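You operate a simulated robot arm through the tools that you are given. There is no shell and no other tool.

Carry out the task below with a simulated two-armed robot. There is one attempt and no reset: what you move stays moved.

TASK
Find the reflective coil under the black lamp and put it in the DONE tray.
Fine: swing and tilt the lamp at the grey, brown and purple coils, light on to look and off after; the other coils stay.

The check looks at the end state, three seconds after you hand in, the way a careful person would. Anything else that was tipped, shoved, dropped, spilled or broken makes it a failure.

THE ROBOT
Two 7-joint arms with three-finger grippers on one trunk that stands fixed in place. Base frame: the origin is at the foot of the trunk, x ahead of it, y to its left, z up. Lengths are in mm, angles in rad, forces in N, time in s.
The left shoulder is at [30, 124, 1233], the right one opposite. With the tool pointing down near the work surface each hand reaches from about 100 to 680 mm from the base axis, measured 20 degrees to its own side. Payload 2.2 kg a hand.
The tool frame of a hand sits at the grasp point between the pads (the TCP): z along the fingers, y along the line on which they close. The tips reach 28 mm beyond it. Largest opening 102 mm; the body of the gripper starts 71 mm behind the TCP.
Orientation is that of the tool frame in the base frame, as a unit quaternion [w, x, y, z]. With the fingers straight down and closing along the base's y, the tool's x points along the base's -x, its y along +y and its z along -z.

THE INTERFACE
- The arms move only by the tool servo_tool. It takes "left_rows", "right_rows" or both (then of equal length, played together; a hand with none holds still); each is a list of rows, each a list of 7 numbers: the shift along the tool's x, y, z in units of 20 mm (1.0 is 20 mm), then the turn, a rotation vector about the tool's x, y, z in units of 4 degrees (1.0 is 4 degrees), then the gripper command, from -1 (fully open) to 1 (shut), values between in proportion. In form: [[dx, dy, dz, rx, ry, rz, hand], ...]. A call has 1 to 20 rows; each row shifts and turns the commanded pose from where the row before left it, along the tool's axes as they then stand. A call with a number of a shift or a turn outside -1 to 1 is refused whole. Each row takes 0.2 s and may step no farther than 50 mm and 0.15 rad from the row before; otherwise, or with a gripper value out of range, the whole call is refused. A pose out of reach is approached as far as the arm can. The call stops where the force on the tool passes 40 N (or 10 N more than at its start, if that is more) or the arm is blocked; 0.2 s more then pass. Each finger halts on what it meets, pressing with about 42 N; the grip force reading is that of the motor and also rises with nothing between the fingers. The clock runs only during rows and for 0.2 s after the last one: add rows that do not move to give the fingers time. The reply holds the time, the measured pose of the TCP, the force on the tool along the base axes, the opening and the grip force, in the units named above and with some noise, with the torque about the TCP (base axes, N m) and any sound that the robot's microphone picked up.
- Cameras (640 x 400 px; columns grow to the right, rows downward): "scene" is now at [47.4, -10.9, 1941.9]; the picture's right is [-0.25, -0.97, 0.00], its down [-0.78, 0.20, -0.60] and it looks along [0.58, -0.15, -0.80] (base axes); focal length 322 px, centre (320, 200). "left" rides on the left gripper at [72, 38, -86] in its tool frame; the picture's right is [-0.47, 0.89, 0.00], its down [-0.60, -0.32, -0.73] and it looks along [-0.65, -0.34, 0.68] (tool axes); focal length 256 px, centre (320, 200). "right" rides on the right gripper at [69, 44, -86] in its tool frame; the picture's right is [-0.53, 0.85, 0.00], its down [-0.58, -0.36, -0.73] and it looks along [-0.62, -0.39, 0.68] (tool axes); focal length 256 px, centre (320, 200).
- snapshot(camera): a new picture of that camera. The clock stands still meanwhile.
- lift_body(by): slides the trunk up (or, below 0, down) by that many mm; the arms and the scene camera ride with it, the base frame stays. It gives what a move gives, with no picture.
- head_to(pan, tilt): turns the head with the scene camera to pan (to the left, within 2.496 rad either way) and tilt (down, from -0.506 to 1.204), counted from straight ahead of the robot. It gives what a move gives.
- point_at(camera, pixels): for up to 12 pixels [column, row] of the newest picture of that camera ("zoom" is the newest enlarged one), the place [x, y, z] in the base frame of the surface seen there, good to about 2 mm, but the place of the scene camera against the robot may be out by one fixed shift of up to 12 mm in any direction. The clock stands still meanwhile.
- zoom(camera, box): a new picture of the part [left, top, right, bottom] of that camera's present view, enlarged. The clock stands still meanwhile.
- job_done(): hands the job in; it is judged then, once.

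Open the grippers and draw the arms clear of the work before you hand the job in, unless the task says otherwise.

The tools are called after "Call:" as a command line: name --argument value ..., lists and objects as JSON in quotes. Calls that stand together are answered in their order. servo_tool: Moves the arms, as the interface text tells. Its arguments: {"type":"object","properties":{"left_rows":{"type":"array"},"right_rows":{"type":"array"}},"required":[]} The other tools are called the same way: lift_body (by) slides the trunk up or down; head_to (pan, tilt) turns the head that bears the scene camera; snapshot (camera) takes a picture; point_at (camera, pixels) gives the place of the surface under pixels of a picture; zoom (camera, box) takes an enlarged picture of a part of a camera's view; job_done () hands the job in.

At the start:

```text
clock: 0.0
left_tool_pos: [466.4, 163.4, 1470.0]
left_tool_rot: [0.0, 0.0, 1.0, 0.0]
left_wrist_force: [-0.2, 0.0, 0.1]
left_moment: [-0.01, 0.02, 0.0]
left_finger_gap: 102.0
left_grip_force: 0.0
right_tool_pos: [439.4, -226.2, 1525.3]
right_tool_rot: [0.002, 0.0, 1.0, -0.001]
right_wrist_force: [0.1, -0.5, -0.6]
right_moment: [-0.01, 0.0, 0.04]
right_finger_gap: 101.8
right_grip_force: 0.1
trunk travel left (down, up): [-475.0, 65.0]
head pan, tilt: [-0.25, 0.929]
```

scene: 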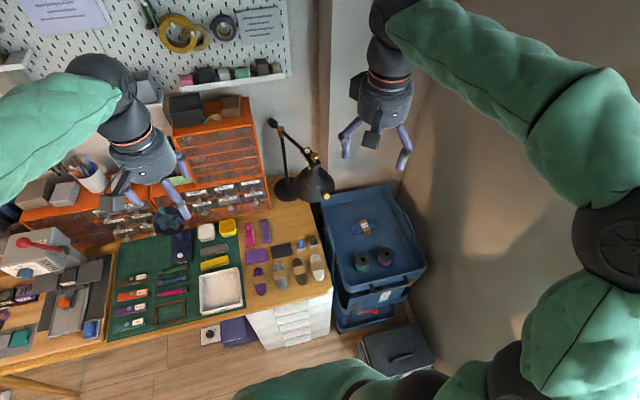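
right: 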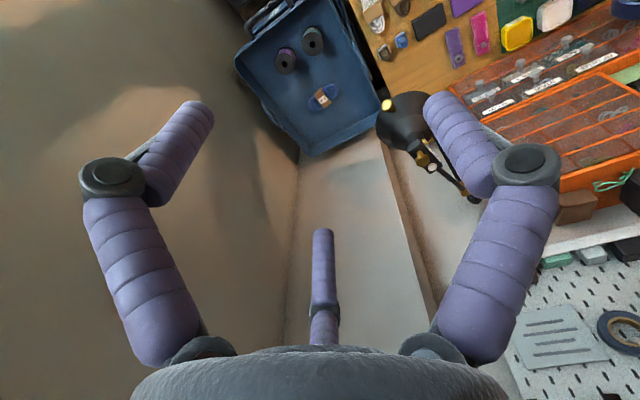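
left: 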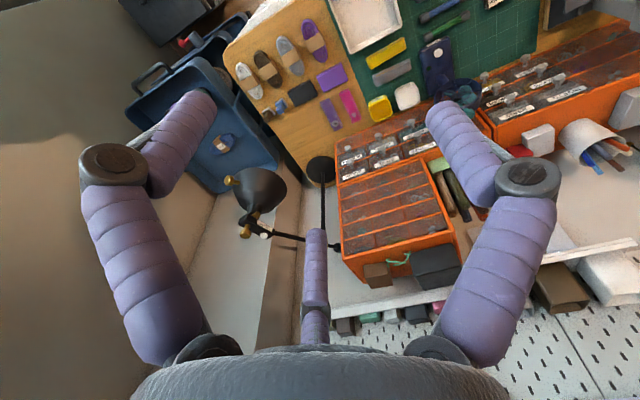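

The scene shows the lamp near (315,180) and a row of coils near (260–318, 260–285). I'll zoom in on that area and on the tote/tray regions.

Call:
zoom --camera "scene" --box '[230, 200, 340, 300]'

Call:
zoom --camera "scene" --box '[250, 100, 350, 220]'

Call:
zoom --camera "scene" --box '[90, 200, 260, 330]'

Call:
zoom --camera "scene" --box '[310, 180, 440, 380]'

Call:
zoom --camera "scene" --box '[0, 200, 130, 360]'

```text
4.00 times, centred on (285, 250) of scene
```

zoom: 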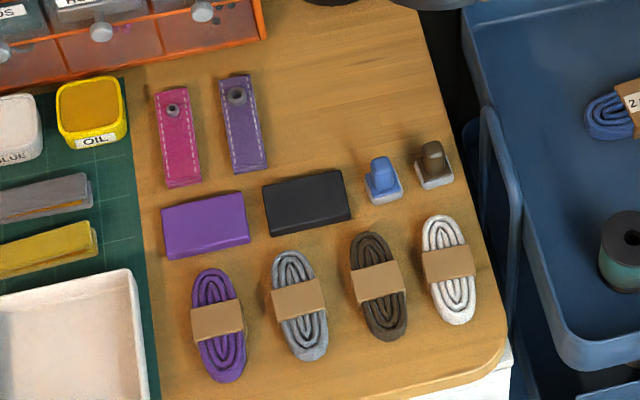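

```text
3.33 times, centred on (300, 160) of scene
```

zoom: 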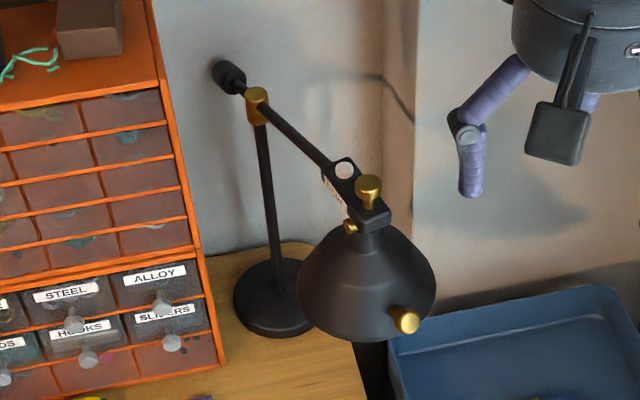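

```text
3.08 times, centred on (175, 265) of scene
```

zoom: 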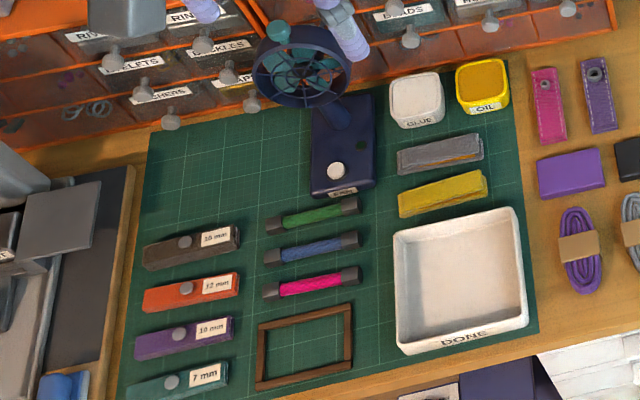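

```text
2.00 times, centred on (375, 280) of scene
```

zoom: 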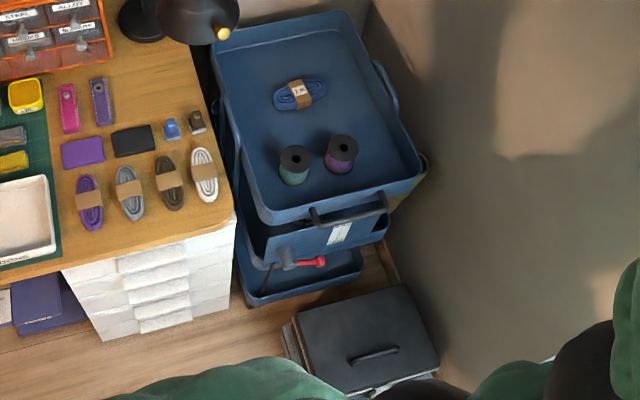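

```text
2.50 times, centred on (65, 280) of scene
```

zoom: 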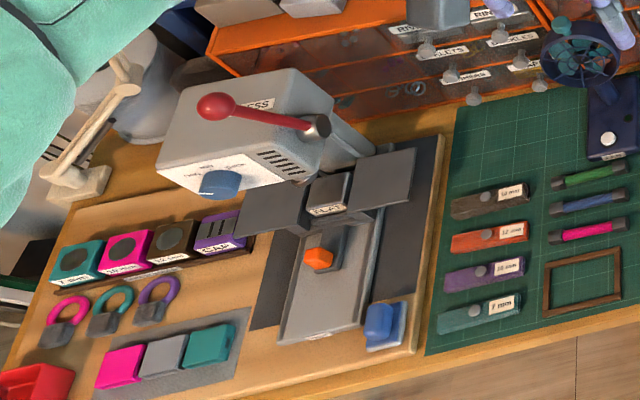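

Coils purple (218,325), grey (300,305), brown (378,285), white (448,270) in the first zoom; the lamp has gold knobs and a white round thing on its arm. I zoom tighter on the lamp to find the switch and handles.

Call:
zoom --camera "scene" --box '[290, 140, 340, 205]'

Call:
zoom --camera "left" --box '[220, 140, 350, 260]'

Call:
zoom --camera "right" --box '[360, 70, 500, 220]'

Call:
zoom --camera "scene" --box '[255, 105, 345, 205]'

```text
6.15 times, centred on (315, 172) of scene
```

zoom: 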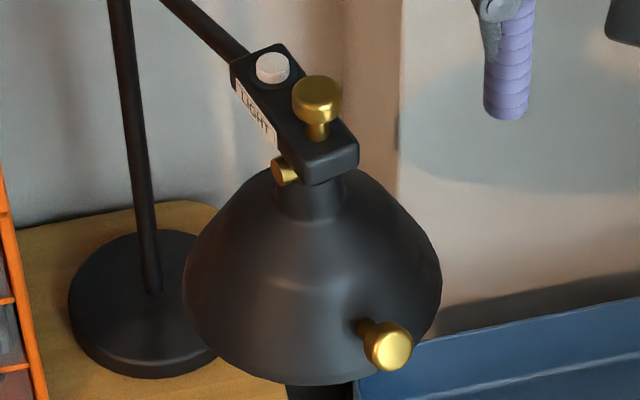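

```text
3.33 times, centred on (285, 200) of left
```

zoom: 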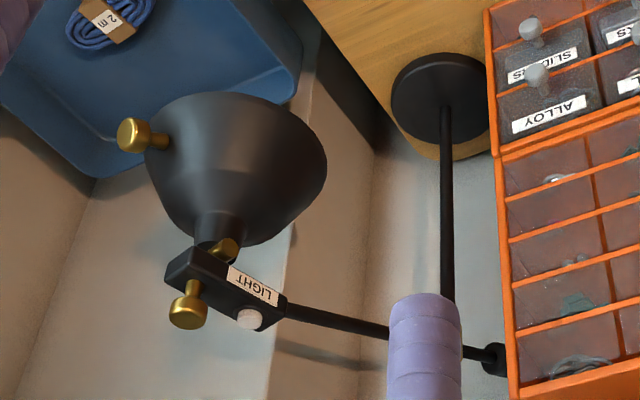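

```text
2.67 times, centred on (430, 145) of right
```

zoom: 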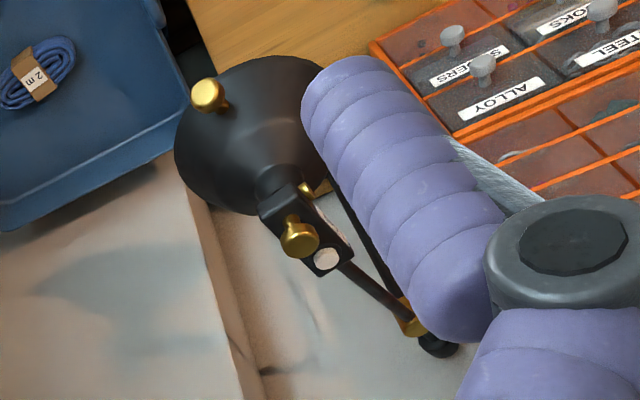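

```text
4.00 times, centred on (300, 155) of scene
```

zoom: 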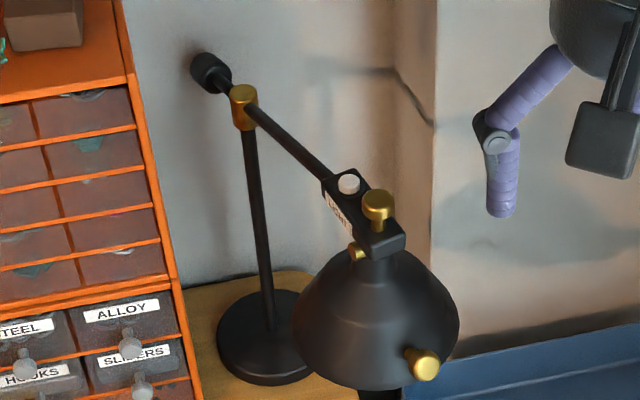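

The newest zoom shows the white LIGHT button at (348,184), the swing knob at (378,205), the tilt knob on the shade at (422,362), and the pivot collar at (243,100). I measure all of these.

Call:
point_at --camera "zoom" --pixels '[[348, 184], [378, 202], [424, 364], [243, 92], [300, 145], [206, 70], [250, 350], [395, 245], [375, 320], [368, 383], [355, 253], [335, 350]]'

Call:
point_at --camera "scene" --pixels '[[284, 250], [261, 267], [280, 278], [260, 283], [299, 272], [317, 267], [300, 295], [235, 278], [202, 304], [220, 290], [240, 302], [246, 263]]'

Call:
zoom --camera "left" --box '[220, 0, 420, 150]'

```text
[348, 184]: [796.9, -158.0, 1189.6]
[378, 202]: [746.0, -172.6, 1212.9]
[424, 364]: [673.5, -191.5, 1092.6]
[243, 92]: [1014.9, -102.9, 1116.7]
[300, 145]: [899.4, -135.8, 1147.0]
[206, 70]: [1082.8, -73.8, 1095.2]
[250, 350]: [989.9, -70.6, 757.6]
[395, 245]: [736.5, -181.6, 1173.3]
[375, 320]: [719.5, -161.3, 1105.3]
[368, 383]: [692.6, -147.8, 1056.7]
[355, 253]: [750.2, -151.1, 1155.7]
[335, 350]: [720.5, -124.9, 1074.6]
```

```text
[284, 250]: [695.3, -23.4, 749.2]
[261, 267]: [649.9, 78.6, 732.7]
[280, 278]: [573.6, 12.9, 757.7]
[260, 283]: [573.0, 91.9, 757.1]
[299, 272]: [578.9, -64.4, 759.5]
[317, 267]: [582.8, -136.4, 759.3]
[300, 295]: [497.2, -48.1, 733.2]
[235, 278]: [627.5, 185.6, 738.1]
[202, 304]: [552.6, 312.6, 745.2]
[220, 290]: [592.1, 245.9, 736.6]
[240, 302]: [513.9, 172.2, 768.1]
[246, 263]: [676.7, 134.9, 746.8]
```

```text
2.67 times, centred on (320, 75) of left
```

zoom: 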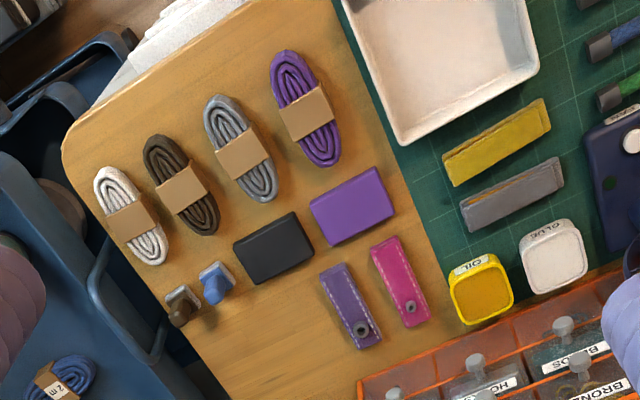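

The desk top is at about z 733, with the lamp's swing knob near (746,-173,1213), the tilt knob near (673,-191,1093) and the button near (797,-158,1190) by the scene camera. I cross-check those with the hand cameras, which don't have the scene camera's possible fixed shift.

Call:
point_at --camera "left" --pixels '[[264, 235], [245, 232], [227, 180], [257, 215], [321, 165], [246, 222], [300, 237], [264, 185], [290, 228]]'

Call:
point_at --camera "right" --pixels '[[432, 167], [422, 159], [388, 105], [459, 191], [415, 148], [405, 115]]'

Call:
zoom --camera "left" --box '[215, 160, 305, 260]'

```text
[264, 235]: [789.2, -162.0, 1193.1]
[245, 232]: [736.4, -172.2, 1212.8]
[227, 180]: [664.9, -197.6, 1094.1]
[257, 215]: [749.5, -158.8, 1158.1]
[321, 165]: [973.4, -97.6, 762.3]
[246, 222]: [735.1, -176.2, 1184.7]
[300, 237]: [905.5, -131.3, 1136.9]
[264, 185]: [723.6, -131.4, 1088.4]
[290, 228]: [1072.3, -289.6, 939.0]
```

```text
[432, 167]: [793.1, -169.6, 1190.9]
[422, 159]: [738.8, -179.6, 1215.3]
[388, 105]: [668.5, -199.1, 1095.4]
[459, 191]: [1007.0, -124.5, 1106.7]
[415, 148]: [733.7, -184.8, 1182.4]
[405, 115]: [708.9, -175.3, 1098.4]
```

```text
4.00 times, centred on (260, 210) of left
```

zoom: 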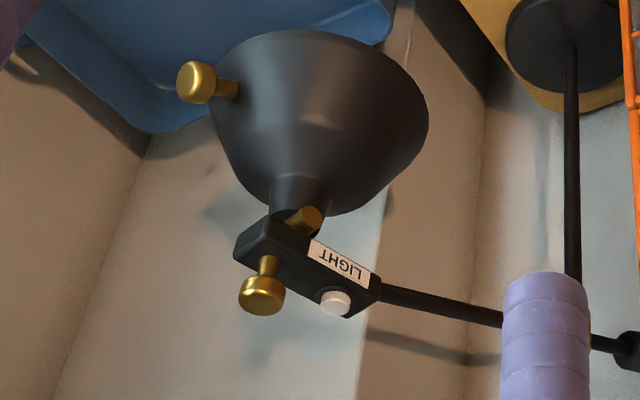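

Hand cameras put the button at about (791,-166,1192), the swing knob at (738,-177,1214) and the tilt knob at (667,-198,1095), so the scene camera reads roughly (+7,+6,-1) off. I close the right hand and pitch it forward 48°, in place.

Call:
servo_tool --right_rows '[[0, 0, 0, 0, -1, 0, -0.5], [0, 0, 0, 0, -1, 0, 0], [0, 0, 0, 0, -1, 0, 0.5], [0, 0, 0, 0, -1, 0, 1], [0, 0, 0, 0, -1, 0, 1], [0, 0, 0, 0, -1, 0, 1], [0, 0, 0, 0, -1, 0, 1], [0, 0, 0, 0, -1, 0, 1], [0, 0, 0, 0, -1, 0, 1], [0, 0, 0, 0, -1, 0, 1], [0, 0, 0, 0, -1, 0, 1], [0, 0, 0, 0, -1, 0, 1], [0, 0, 0, 0, 0, 0, 1]]'

```text
clock: 2.8
left_tool_pos: [467.6, 162.1, 1470.4]
left_tool_rot: [-0.001, 0.0, 1.0, 0.0]
left_wrist_force: [0.3, 0.2, 0.4]
left_moment: [-0.03, -0.01, -0.03]
left_finger_gap: 102.1
left_grip_force: 0.0
right_tool_pos: [439.7, -226.9, 1526.1]
right_tool_rot: [0.407, -0.001, 0.913, 0.001]
right_wrist_force: [0.2, 0.3, -0.1]
right_moment: [0.0, 0.02, 0.02]
right_finger_gap: 2.3
right_grip_force: 31.7
trunk travel left (down, up): [-475.0, 65.0]
head pan, tilt: [-0.25, 0.929]
```

The right hand is now pitched 48° forward and closed. I move it along its pointing direction to a standoff above and in front of the LIGHT button.

Call:
servo_tool --right_rows '[[-0.05, 0.15, 1, 0, 0, 0, 1], [-0.05, 0.15, 1, 0, 0, 0, 1], [-0.05, 0.15, 1, 0, 0, 0, 1], [-0.05, 0.15, 1, 0, 0, 0, 1], [-0.05, 0.15, 1, 0, 0, 0, 1], [-0.05, 0.15, 1, 0, 0, 0, 1], [-0.05, 0.15, 1, 0, 0, 0, 1], [-0.05, 0.15, 1, 0, 0, 0, 1], [-0.05, 0.15, 1, 0, 0, 0, 1], [-0.05, 0.15, 1, 0, 0, 0, 1], [-0.05, 0.15, 1, 0, 0, 0, 1], [-0.05, 0.15, 1, 0, 0, 0, 1], [-0.05, 0.15, 1, 0, 0, 0, 1], [-0.05, 0.15, 1, 0, 0, 0, 1], [-0.05, 0.15, 1, 0, 0, 0, 1], [-0.05, 0.15, 1, 0, 0, 0, 1], [-0.05, 0.15, 1, 0, 0, 0, 1]]'

Call:
snapshot --camera "scene"

Call:
snapshot --camera "right"

Call:
snapshot --camera "left"

```text
clock: 6.4
left_tool_pos: [467.8, 163.7, 1470.8]
left_tool_rot: [-0.001, 0.0, 1.0, 0.0]
left_wrist_force: [0.4, -0.4, 0.3]
left_moment: [0.05, 0.02, 0.0]
left_finger_gap: 102.1
left_grip_force: 0.1
right_tool_pos: [705.8, -175.8, 1309.9]
right_tool_rot: [0.407, 0.0, 0.914, 0.0]
right_wrist_force: [0.4, 0.9, -0.1]
right_moment: [-0.04, 0.0, 0.0]
right_finger_gap: 2.0
right_grip_force: 31.3
trunk travel left (down, up): [-475.0, 65.0]
head pan, tilt: [-0.25, 0.929]
```

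```text
taken
```

scene: 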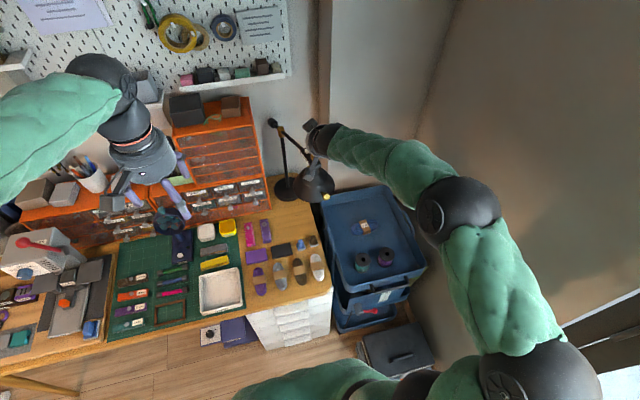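

```text
taken
```

right: 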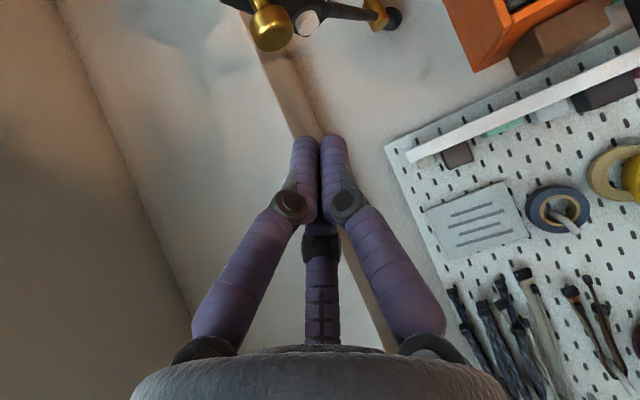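

```text
taken
```

left: 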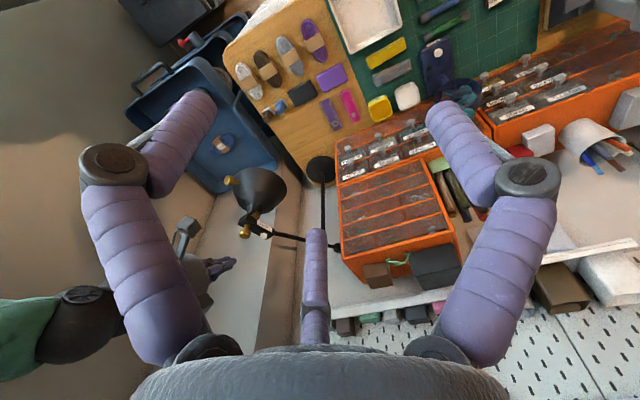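

The right camera shows the button at (306,22) and knob at (270,25), while the arm covers the lamp in the scene view. I measure these up close.

Call:
point_at --camera "right" --pixels '[[306, 20], [306, 28], [270, 15], [270, 35], [375, 15], [392, 18], [340, 10], [285, 5]]'

Call:
zoom --camera "right" --box '[220, 0, 420, 120]'

```text
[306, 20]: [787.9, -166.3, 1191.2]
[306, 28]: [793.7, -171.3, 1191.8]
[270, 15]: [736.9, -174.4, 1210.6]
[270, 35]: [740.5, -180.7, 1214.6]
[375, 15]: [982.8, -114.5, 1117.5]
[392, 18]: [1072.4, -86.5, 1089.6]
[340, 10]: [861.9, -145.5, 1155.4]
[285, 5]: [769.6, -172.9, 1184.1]
```

```text
3.20 times, centred on (320, 60) of right
```

zoom: 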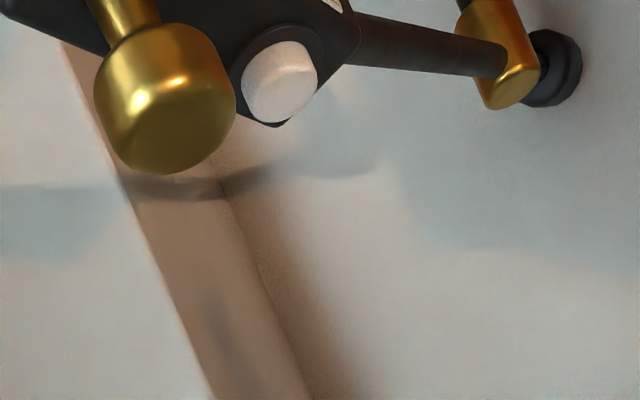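

Button top is about (790,-168,1191.5). I move to a point about 25 mm above it.

Call:
servo_tool --right_rows '[[0.07, 0.08, 0.96, 0, 0, 0, 1], [0.07, 0.08, 0.96, 0, 0, 0, 1], [0.07, 0.08, 0.96, 0, 0, 0, 1], [0.07, 0.08, 0.96, 0, 0, 0, 1], [0.07, 0.08, 0.96, 0, 0, 0, 1], [0, 0, 0, 0, 0, 0, 1]]'

Call:
snapshot --camera "right"

Call:
zoom --camera "left" --box '[180, 150, 300, 260]'

```text
clock: 7.8
left_tool_pos: [465.6, 162.6, 1471.8]
left_tool_rot: [0.0, 0.001, 1.0, 0.0]
left_wrist_force: [-1.0, -0.2, 0.6]
left_moment: [0.02, -0.02, -0.01]
left_finger_gap: 102.4
left_grip_force: 0.0
right_tool_pos: [769.4, -167.1, 1241.9]
right_tool_rot: [0.407, 0.0, 0.913, 0.0]
right_wrist_force: [-0.1, -0.4, 0.5]
right_moment: [0.01, 0.05, 0.0]
right_finger_gap: 2.1
right_grip_force: 31.5
trunk travel left (down, up): [-475.0, 65.0]
head pan, tilt: [-0.25, 0.929]
```

```text
taken
```

right: 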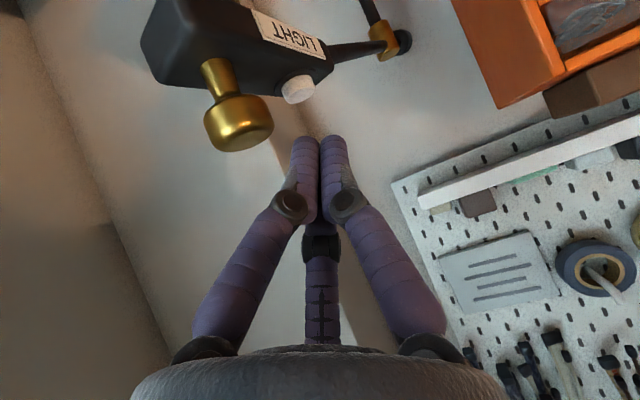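

```text
3.64 times, centred on (240, 205) of left
```

zoom: 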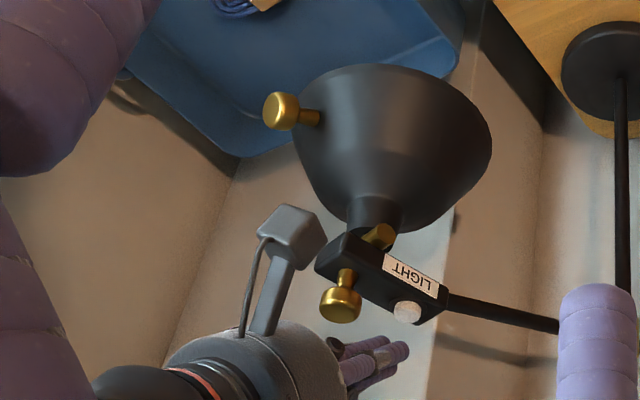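

The fingertips are above and behind the knob with the button at (298,90) in the right view. I press straight down in small steps.

Call:
servo_tool --right_rows '[[-0.1, -0.04, 0.11, 0, 0, 0, 1], [0.149, 0, 0.134, 0, 0, 0, 1], [0.149, 0, 0.134, 0, 0, 0, 1], [0.149, 0, 0.134, 0, 0, 0, 1], [0.149, 0, 0.134, 0, 0, 0, 1], [0.149, 0, 0.134, 0, 0, 0, 1], [0.075, 0, 0.067, 0, 0, 0, 1], [0.075, 0, 0.067, 0, 0, 0, 1]]'

Call:
snapshot --camera "left"

Call:
zoom --camera "right" --box '[120, 0, 420, 200]'

```text
clock: 9.6
left_tool_pos: [464.7, 163.5, 1471.0]
left_tool_rot: [0.0, 0.0, 1.0, 0.0]
left_wrist_force: [0.6, -0.4, 0.0]
left_moment: [-0.01, 0.01, -0.03]
left_finger_gap: 102.0
left_grip_force: 0.0
right_tool_pos: [772.9, -167.6, 1220.7]
right_tool_rot: [0.409, 0.0, 0.912, 0.0]
right_wrist_force: [1.9, 0.2, 10.4]
right_moment: [-0.08, 0.17, -0.03]
right_finger_gap: 1.8
right_grip_force: 31.2
trunk travel left (down, up): [-475.0, 65.0]
head pan, tilt: [-0.25, 0.929]
```

```text
taken
```

left: 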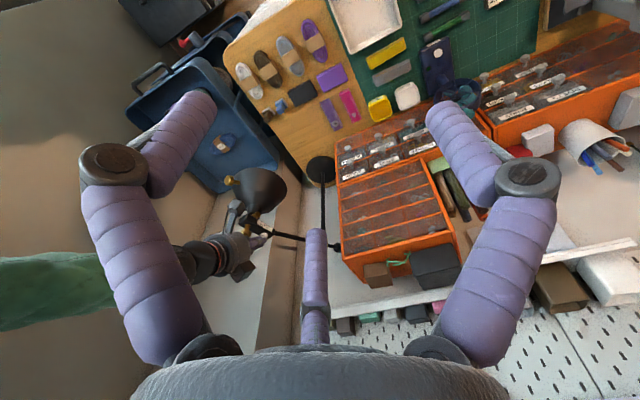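

```text
2.00 times, centred on (270, 100) of right
```

zoom: 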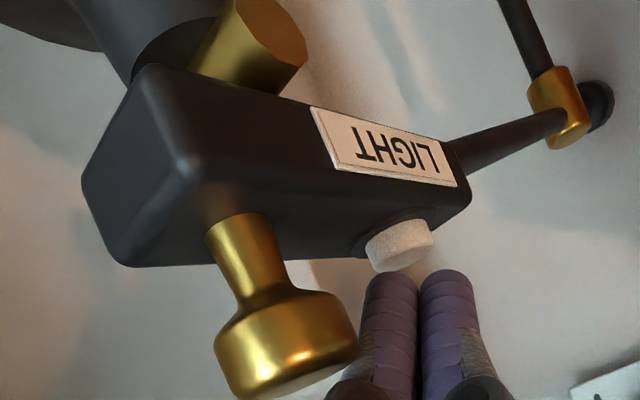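

A 10 N upward force shows that the fingertips are on the button, but there's no click yet. I press a bit further.

Call:
servo_tool --right_rows '[[0.075, 0, 0.067, 0, 0, 0, 1], [0.075, 0, 0.067, 0, 0, 0, 1], [0.075, 0, 0.067, 0, 0, 0, 1]]'

Call:
snapshot --camera "left"

```text
clock: 10.4
left_tool_pos: [463.8, 163.1, 1471.0]
left_tool_rot: [0.002, 0.001, 1.0, 0.0]
left_wrist_force: [0.2, -0.1, 0.0]
left_moment: [0.01, 0.02, -0.01]
left_finger_gap: 101.9
left_grip_force: 0.0
right_tool_pos: [773.2, -166.9, 1220.2]
right_tool_rot: [0.413, 0.0, 0.911, 0.0]
right_wrist_force: [4.5, 2.3, 34.7]
right_moment: [-0.21, 0.54, 0.01]
right_finger_gap: 1.7
right_grip_force: 31.4
trunk travel left (down, up): [-475.0, 65.0]
head pan, tilt: [-0.25, 0.929]
```

```text
taken
```

left: 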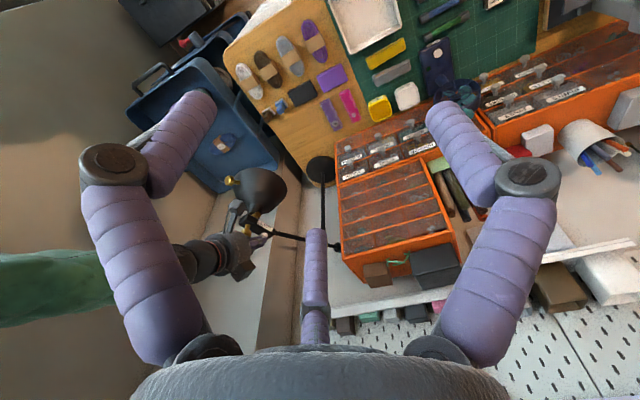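

The 35 N force with its torque puts the contact about 18 mm behind the TCP, so the underside of the fingers is resting on the swing knob, not the button. I back off upward and steepen the hand to 30° from vertical.

Call:
servo_tool --right_rows '[[-0.743, 0, -0.669, 0, 0, 0, 1], [-0.743, 0, -0.669, 0, 0, 0, 1], [-0.743, 0, -0.669, 0, 0, 0, 1], [-0.743, 0, -0.669, 0, 0, 0, 1], [0, 0, 0, 0, 0.9, 0, 1], [0, 0, 0, 0, 0.9, 0, 1], [0, 0, 0, 0, 0.9, 0, 1], [0, 0, 0, 0, 0.9, 0, 1], [0, 0, 0, 0, 0.9, 0, 1], [0, 0, 0, 0, 0, 0, 1]]'

Call:
snapshot --camera "right"

```text
clock: 12.6
left_tool_pos: [466.9, 163.2, 1470.0]
left_tool_rot: [0.0, -0.001, 1.0, 0.0]
left_wrist_force: [-0.5, 0.2, -1.2]
left_moment: [-0.02, 0.02, 0.0]
left_finger_gap: 101.8
left_grip_force: 0.1
right_tool_pos: [773.1, -167.9, 1291.8]
right_tool_rot: [0.259, 0.0, 0.966, 0.0]
right_wrist_force: [-0.5, -0.2, -1.1]
right_moment: [-0.02, 0.03, -0.01]
right_finger_gap: 2.3
right_grip_force: 31.5
trunk travel left (down, up): [-475.0, 65.0]
head pan, tilt: [-0.25, 0.929]
```

```text
taken
```

right: 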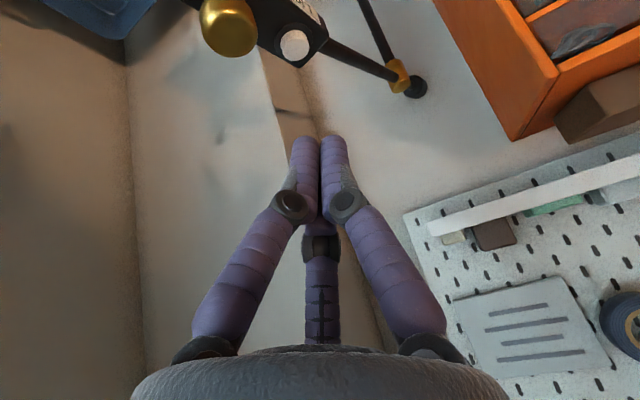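

The reach is fine at 30° from vertical, with the button at (294,45) in the right view. I re-measure the button, then come down above it.

Call:
point_at --camera "right" --pixels '[[294, 42], [294, 50], [232, 25], [262, 40]]'

Call:
servo_tool --right_rows '[[0.26, 0, 0.674, 0, 0, 0, 1], [0.26, 0, 0.674, 0, 0, 0, 1], [0.26, 0, 0.674, 0, 0, 0, 1], [0.26, 0, 0.674, 0, 0, 0, 1], [0, 0, 0, 0, 0, 0, 1]]'

Call:
snapshot --camera "right"

```text
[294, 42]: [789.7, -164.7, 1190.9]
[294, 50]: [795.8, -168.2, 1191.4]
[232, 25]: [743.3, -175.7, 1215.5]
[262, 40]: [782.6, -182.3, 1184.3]
```

```text
clock: 13.8
left_tool_pos: [465.5, 163.1, 1470.3]
left_tool_rot: [0.0, 0.0, 1.0, -0.001]
left_wrist_force: [-0.9, 0.4, 0.5]
left_moment: [-0.02, 0.0, -0.01]
left_finger_gap: 102.1
left_grip_force: 0.0
right_tool_pos: [782.2, -166.7, 1233.5]
right_tool_rot: [0.258, 0.0, 0.966, 0.0]
right_wrist_force: [-0.1, -0.1, 1.0]
right_moment: [0.02, -0.02, 0.02]
right_finger_gap: 2.3
right_grip_force: 31.1
trunk travel left (down, up): [-475.0, 65.0]
head pan, tilt: [-0.25, 0.929]
```

```text
taken
```

right: 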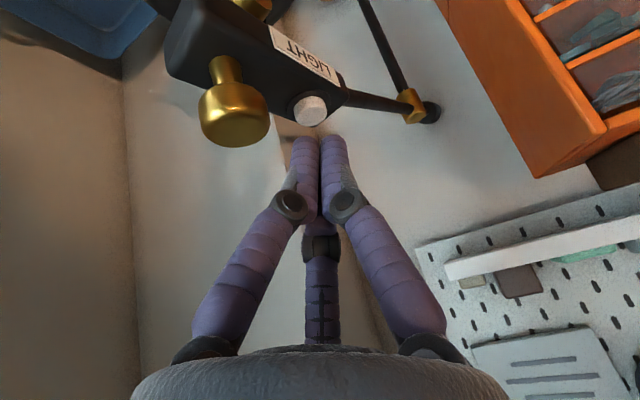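

The fingertips now sit just over the button with the knob clear to the left at (233,115). I press straight down in 2 mm steps.

Call:
servo_tool --right_rows '[[0.1, 0, 0.173, 0, 0, 0, 1], [0.1, 0, 0.173, 0, 0, 0, 1], [0.05, 0, 0.087, 0, 0, 0, 1], [0.05, 0, 0.087, 0, 0, 0, 1], [0.05, 0, 0.087, 0, 0, 0, 1], [0.05, 0, 0.087, 0, 0, 0, 1], [0.05, 0, 0.087, 0, 0, 0, 1]]'

Call:
snapshot --camera "right"

Call:
snapshot --camera "left"

```text
clock: 15.4
left_tool_pos: [465.8, 162.6, 1471.7]
left_tool_rot: [0.0, 0.0, 1.0, 0.001]
left_wrist_force: [0.3, 0.1, -0.5]
left_moment: [0.0, 0.03, -0.01]
left_finger_gap: 102.1
left_grip_force: 0.1
right_tool_pos: [780.6, -168.6, 1215.7]
right_tool_rot: [0.258, 0.0, 0.966, 0.0]
right_wrist_force: [-0.1, 0.9, 0.8]
right_moment: [0.01, 0.03, -0.01]
right_finger_gap: 2.1
right_grip_force: 31.8
trunk travel left (down, up): [-475.0, 65.0]
head pan, tilt: [-0.25, 0.929]
```

```text
taken
```

right: 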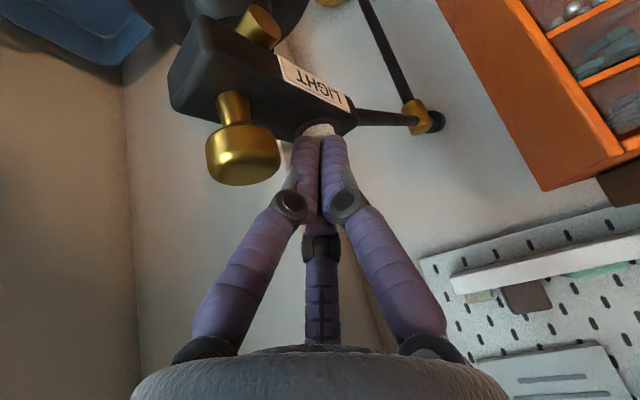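

```text
taken
```

left: 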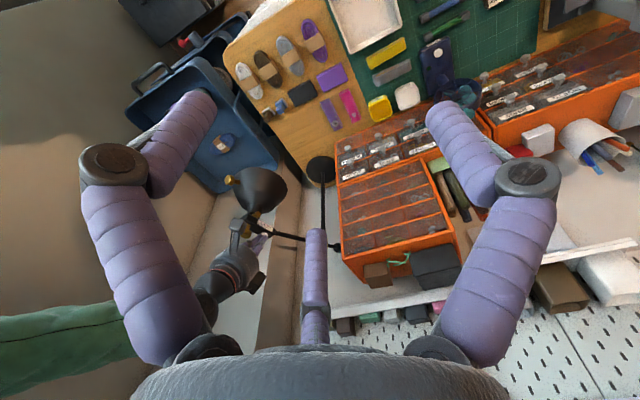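

No contact force yet; the tips are just at the button at (320,130). I continue down in small steps.

Call:
servo_tool --right_rows '[[0.05, 0, 0.087, 0, 0, 0, 1], [0.05, 0, 0.087, 0, 0, 0, 1], [0.05, 0, 0.087, 0, 0, 0, 1]]'

Call:
snapshot --camera "right"

```text
clock: 16.2
left_tool_pos: [464.4, 162.7, 1470.2]
left_tool_rot: [0.0, 0.0, 1.0, 0.0]
left_wrist_force: [0.1, 0.5, -0.7]
left_moment: [0.0, -0.03, 0.0]
left_finger_gap: 102.1
left_grip_force: 0.1
right_tool_pos: [782.4, -169.0, 1211.7]
right_tool_rot: [0.26, 0.001, 0.966, -0.001]
right_wrist_force: [-0.8, -0.8, 7.8]
right_moment: [0.01, 0.01, -0.03]
right_finger_gap: 2.5
right_grip_force: 32.0
trunk travel left (down, up): [-475.0, 65.0]
head pan, tilt: [-0.25, 0.929]
heard: click
```

```text
taken
```

right: 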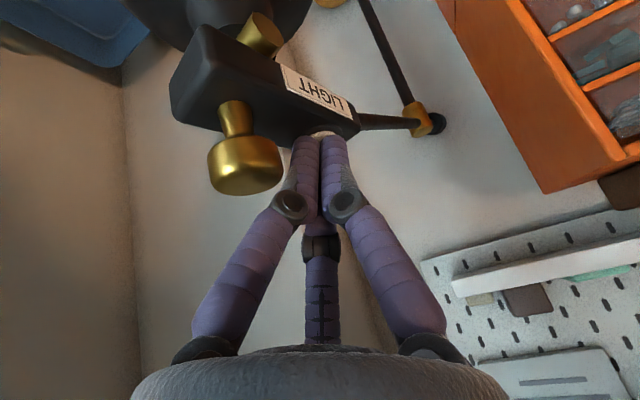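

A click was heard. I lift off the button and look at the scene.

Call:
servo_tool --right_rows '[[-0.25, 0, -0.43, 0, 0, 0, 1], [-0.5, 0, -0.866, 0, 0, 0, 1], [-0.5, 0, -0.866, 0, 0, 0, 1], [-0.5, 0, -0.866, 0, 0, 0, 1], [0, 0, 0, 0, 0, 0, 1]]'

Call:
snapshot --camera "scene"

Call:
snapshot --camera "left"

```text
clock: 17.4
left_tool_pos: [466.5, 162.6, 1470.9]
left_tool_rot: [0.0, 0.0, 1.0, 0.0]
left_wrist_force: [0.4, 0.6, 0.0]
left_moment: [0.02, -0.03, 0.01]
left_finger_gap: 102.0
left_grip_force: 0.1
right_tool_pos: [782.2, -167.9, 1279.0]
right_tool_rot: [0.258, 0.0, 0.966, -0.001]
right_wrist_force: [0.3, 0.4, -0.5]
right_moment: [-0.02, -0.01, 0.0]
right_finger_gap: 2.4
right_grip_force: 30.9
trunk travel left (down, up): [-475.0, 65.0]
head pan, tilt: [-0.25, 0.929]
```

```text
taken
```

scene: 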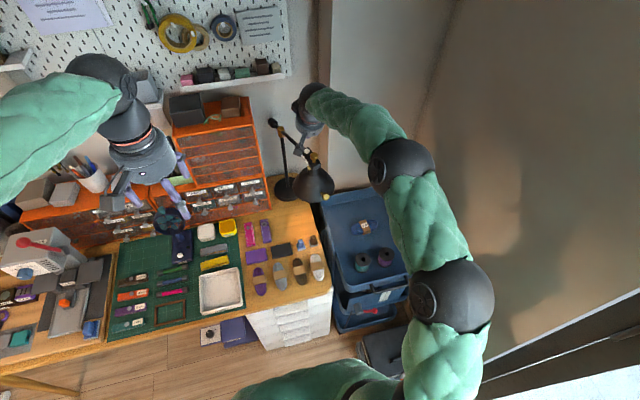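

```text
taken
```

left: 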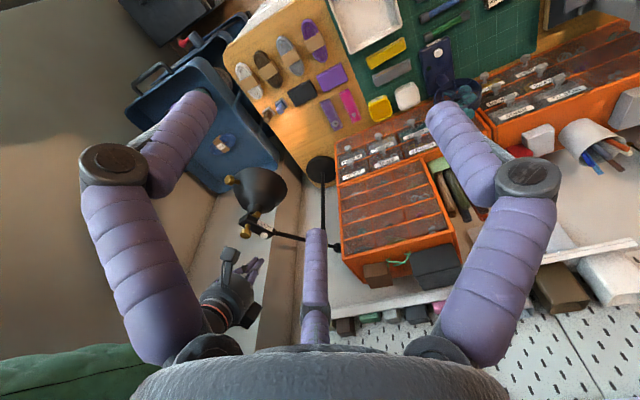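

The light is on: a warm patch appears near scene (295,212) under the shade. I zoom in to see the extent of the spot.

Call:
zoom --camera "scene" --box '[235, 160, 365, 300]'

Call:
zoom --camera "left" --box '[200, 20, 340, 220]'

```text
2.86 times, centred on (300, 230) of scene
```

zoom: 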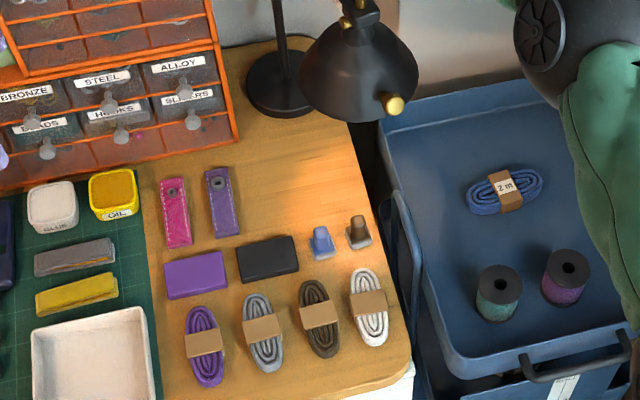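

```text
2.00 times, centred on (270, 120) of left
```

zoom: 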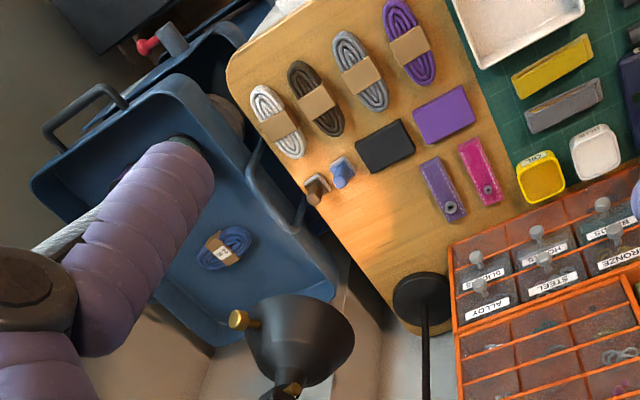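

The spot is on now and falls on the desk around scene-zoom (330,190), short and right of the coils. I open the right hand to about 60 mm and move it above the swing knob to straddle it.

Call:
servo_tool --right_rows '[[0.68, -0.15, -0.39, 0, 0, 0, 0.4], [0.68, -0.16, -0.39, 0, 0, 0, 0], [0.68, -0.16, -0.39, 0, 0, 0, -0.18], [0, 0, 0, 0, 0, 0, -0.18], [0.2, 0, 0.34, 0, 0, 0, -0.18], [0.2, 0, 0.34, 0, 0, 0, -0.18]]'

Call:
snapshot --camera "right"

```text
clock: 18.8
left_tool_pos: [466.9, 163.3, 1470.4]
left_tool_rot: [0.0, -0.001, 1.0, 0.0]
left_wrist_force: [0.3, 0.4, -0.5]
left_moment: [0.01, -0.01, -0.01]
left_finger_gap: 102.1
left_grip_force: 0.1
right_tool_pos: [734.7, -177.4, 1263.7]
right_tool_rot: [0.259, 0.001, 0.966, 0.0]
right_wrist_force: [0.4, 0.9, -0.3]
right_moment: [0.02, 0.01, 0.02]
right_finger_gap: 60.4
right_grip_force: 0.1
trunk travel left (down, up): [-475.0, 65.0]
head pan, tilt: [-0.25, 0.929]
```

```text
taken
```

right: 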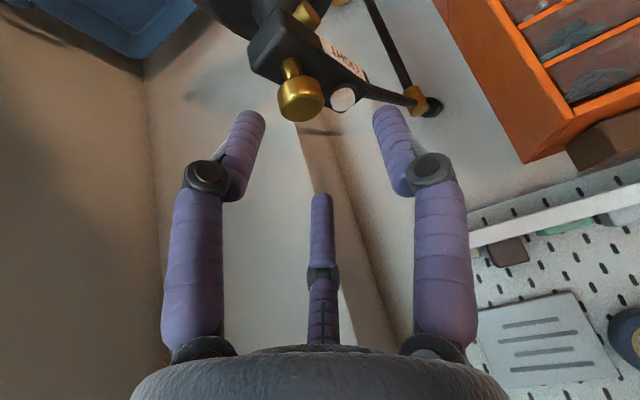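

The knob at (300,100) lies between the open fingers. I lower the hand 45 mm so the fingers straddle it.

Call:
servo_tool --right_rows '[[0.38, 0, 0.66, 0, 0, 0, -0.18], [0.38, 0, 0.66, 0, 0, 0, -0.18], [0.38, 0, 0.66, 0, 0, 0, -0.18], [0, 0, 0, 0, 0, 0, -0.18]]'

Call:
snapshot --camera "right"

```text
clock: 19.8
left_tool_pos: [467.5, 163.3, 1470.4]
left_tool_rot: [0.001, 0.0, 1.0, 0.0]
left_wrist_force: [0.5, 0.9, -0.7]
left_moment: [-0.03, 0.0, 0.01]
left_finger_gap: 101.9
left_grip_force: 0.1
right_tool_pos: [733.9, -176.2, 1219.5]
right_tool_rot: [0.258, 0.0, 0.966, 0.0]
right_wrist_force: [0.0, -0.5, 1.0]
right_moment: [0.01, -0.01, 0.03]
right_finger_gap: 60.1
right_grip_force: 0.1
trunk travel left (down, up): [-475.0, 65.0]
head pan, tilt: [-0.25, 0.929]
```

```text
taken
```

right: 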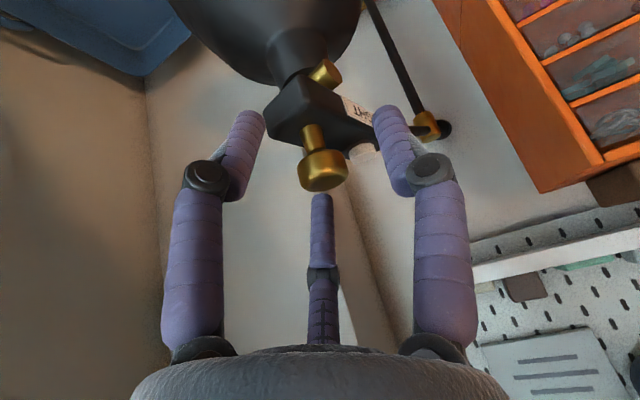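

The knob is between the fingers at (322,170). I narrow the gap to about 40 mm and start pushing the knob gently to the left (+y) along its arc, checking the force after the first part.

Call:
servo_tool --right_rows '[[0, 0, 0, 0, 0, 0, 0.216], [0, 0, 0, 0, 0, 0, 0.216], [0.09, 0.41, -0.05, 0, 0, 0, 0.216], [0.08, 0.41, -0.045, 0, 0, 0, 0.216], [0.07, 0.41, -0.04, 0, 0, 0, 0.216], [0.06, 0.41, -0.035, 0, 0, 0, 0.216], [0.05, 0.41, -0.03, 0, 0, 0, 0.216]]'

Call:
snapshot --camera "right"

Call:
snapshot --camera "left"

```text
clock: 21.4
left_tool_pos: [466.5, 162.9, 1471.0]
left_tool_rot: [0.001, -0.001, 1.0, -0.001]
left_wrist_force: [0.3, 0.3, -0.3]
left_moment: [0.02, 0.0, 0.01]
left_finger_gap: 101.9
left_grip_force: 0.1
right_tool_pos: [726.9, -135.2, 1218.8]
right_tool_rot: [0.259, 0.0, 0.966, 0.0]
right_wrist_force: [0.1, -0.8, 1.6]
right_moment: [-0.01, 0.01, -0.01]
right_finger_gap: 40.7
right_grip_force: 0.6
trunk travel left (down, up): [-475.0, 65.0]
head pan, tilt: [-0.25, 0.929]
```

```text
taken
```

right: 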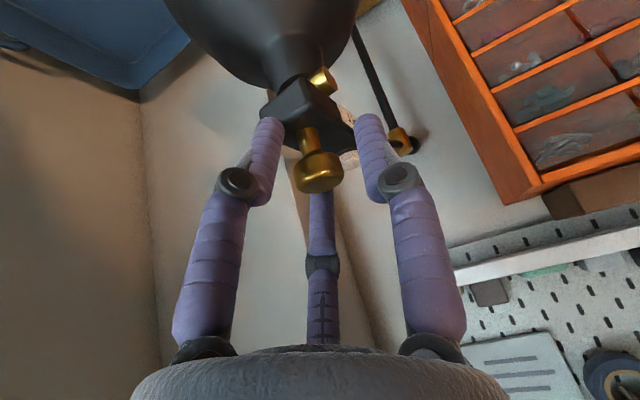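

```text
taken
```

left: 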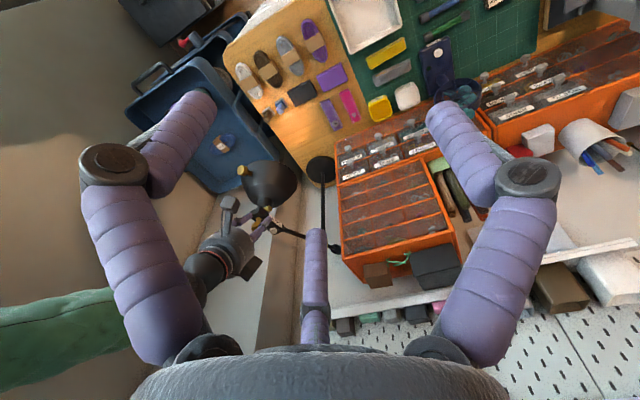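

The lamp swings with under 1 N. I keep pushing to about the grey coil's bearing.

Call:
servo_tool --right_rows '[[0.04, 0.41, -0.025, 0, 0, 0, 0.216], [0.03, 0.41, -0.02, 0, 0, 0, 0.216], [0.02, 0.41, -0.015, 0, 0, 0, 0.216], [0.01, 0.41, -0.01, 0, 0, 0, 0.216], [0, 0.41, 0, 0, 0, 0, 0.216], [-0.01, 0.41, 0.005, 0, 0, 0, 0.216], [-0.02, 0.41, 0.01, 0, 0, 0, 0.216], [-0.03, 0.41, 0.015, 0, 0, 0, 0.216], [-0.04, 0.41, 0.02, 0, 0, 0, 0.216], [-0.05, 0.41, 0.03, 0, 0, 0, 0.216], [-0.06, 0.41, 0.035, 0, 0, 0, 0.216], [-0.07, 0.41, 0.04, 0, 0, 0, 0.216], [-0.08, 0.41, 0.045, 0, 0, 0, 0.216]]'

Call:
snapshot --camera "scene"

Call:
snapshot --camera "left"

```text
clock: 24.2
left_tool_pos: [467.7, 162.2, 1471.0]
left_tool_rot: [0.0, 0.0, 1.0, 0.0]
left_wrist_force: [0.2, 0.3, -0.2]
left_moment: [-0.02, 0.0, 0.0]
left_finger_gap: 101.9
left_grip_force: 0.1
right_tool_pos: [732.2, -28.6, 1217.9]
right_tool_rot: [0.259, 0.0, 0.966, 0.0]
right_wrist_force: [3.3, -1.0, 0.9]
right_moment: [-0.01, 0.01, -0.01]
right_finger_gap: 42.1
right_grip_force: 1.5
trunk travel left (down, up): [-475.0, 65.0]
head pan, tilt: [-0.25, 0.929]
```

```text
taken
```

scene: 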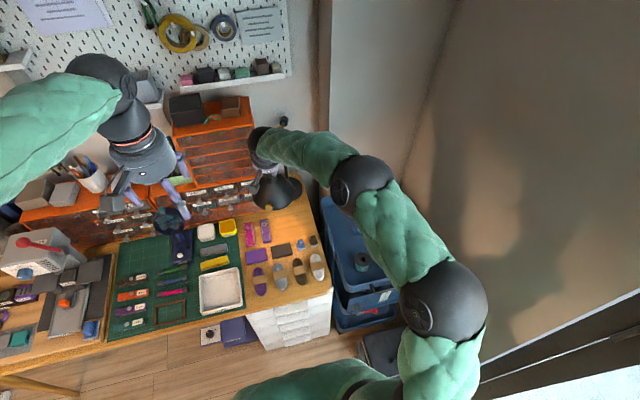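

```text
taken
```

left: 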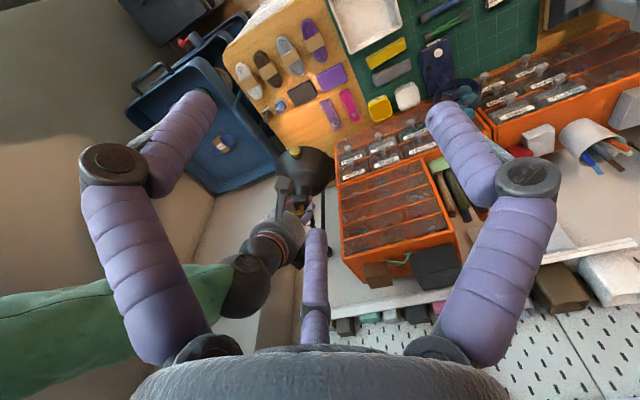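

The lamp head has swung to about (275,185) in the scene view. I open the fingers, lift off the knob and retract towards the robot.

Call:
servo_tool --right_rows '[[0, 0, 0, 0, 0, 0, -0.18], [-0.375, 0, -0.65, 0, 0, 0, -0.18], [-0.375, 0, -0.65, 0, 0, 0, -0.18], [-0.375, 0, -0.65, 0, 0, 0, -0.18], [-0.375, 0, -0.65, 0, 0, 0, -0.18], [0.866, -0.3, -0.5, 0, 0, 0, -0.18], [0.866, -0.3, -0.5, 0, 0, 0, -0.18], [0.866, -0.3, -0.5, 0, 0, 0, -0.18], [0.866, -0.3, -0.5, 0, 0, 0, -0.18], [0.866, -0.3, -0.5, 0, 0, 0, -0.18], [0.866, -0.3, -0.5, 0, 0, 0, -0.18], [0.866, -0.3, -0.5, 0, 0, 0, -0.18], [0.866, -0.3, -0.5, 0, 0, 0, -0.18], [0, 0, 0, 0, 0, 0, -0.18]]'

Call:
snapshot --camera "scene"

Call:
snapshot --camera "left"

Call:
snapshot --camera "right"

```text
clock: 27.2
left_tool_pos: [468.2, 163.7, 1470.8]
left_tool_rot: [0.0, -0.001, 1.0, 0.0]
left_wrist_force: [0.2, 0.6, 0.4]
left_moment: [-0.01, -0.02, 0.02]
left_finger_gap: 101.9
left_grip_force: 0.1
right_tool_pos: [571.6, -77.6, 1278.3]
right_tool_rot: [0.258, 0.001, 0.966, 0.001]
right_wrist_force: [0.1, -0.2, 0.0]
right_moment: [-0.01, 0.01, 0.0]
right_finger_gap: 60.0
right_grip_force: 0.0
trunk travel left (down, up): [-475.0, 65.0]
head pan, tilt: [-0.25, 0.929]
```

```text
taken
```

scene: 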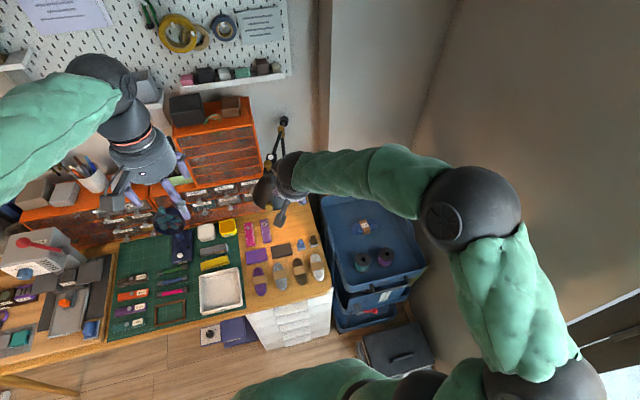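

```text
taken
```

left: 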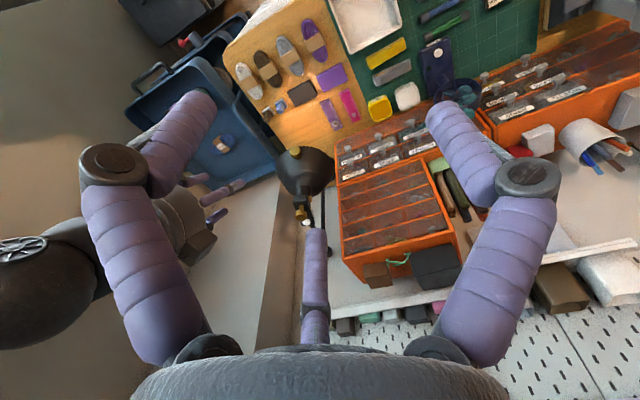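

```text
taken
```

right: 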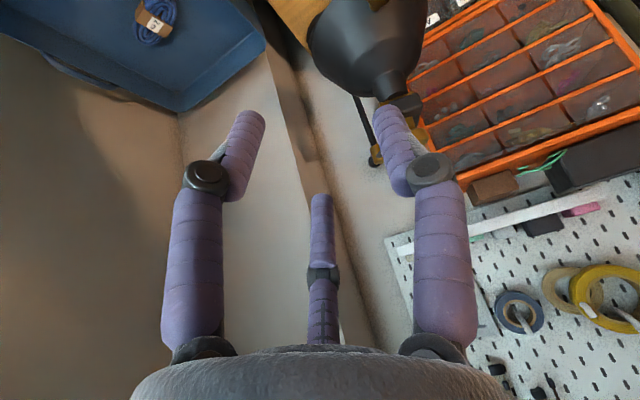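

The left view shows the tilt knob at (295,151) and swing knob at about (300,210). I zoom there and on the coils to see how the light falls, and measure.

Call:
point_at --camera "left" --pixels '[[295, 151], [295, 156], [305, 222], [302, 211], [305, 175], [284, 175], [331, 175]]'

Call:
zoom --camera "left" --box '[220, 10, 360, 240]'

Call:
zoom --camera "scene" --box '[230, 200, 340, 300]'

```text
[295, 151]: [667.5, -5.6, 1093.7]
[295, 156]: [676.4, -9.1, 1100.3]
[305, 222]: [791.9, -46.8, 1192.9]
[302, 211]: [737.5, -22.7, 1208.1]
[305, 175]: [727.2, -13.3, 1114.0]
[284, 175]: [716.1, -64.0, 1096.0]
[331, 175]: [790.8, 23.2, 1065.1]
```

```text
1.74 times, centred on (290, 125) of left
```

zoom: 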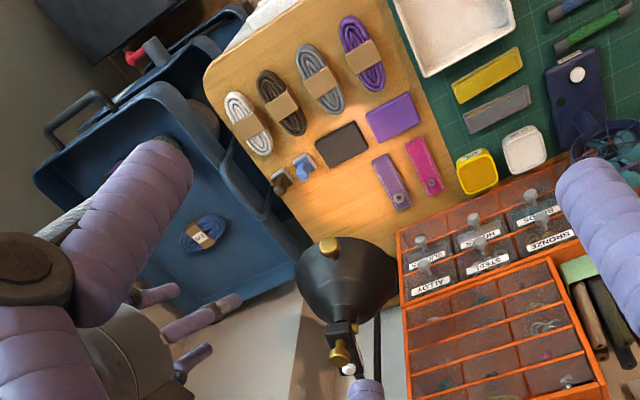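

```text
4.00 times, centred on (285, 250) of scene
```

zoom: 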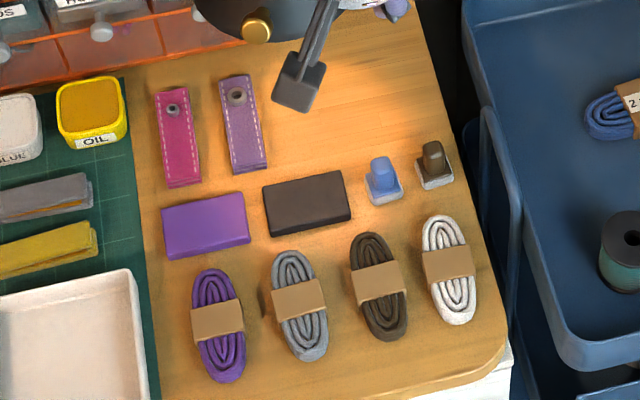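

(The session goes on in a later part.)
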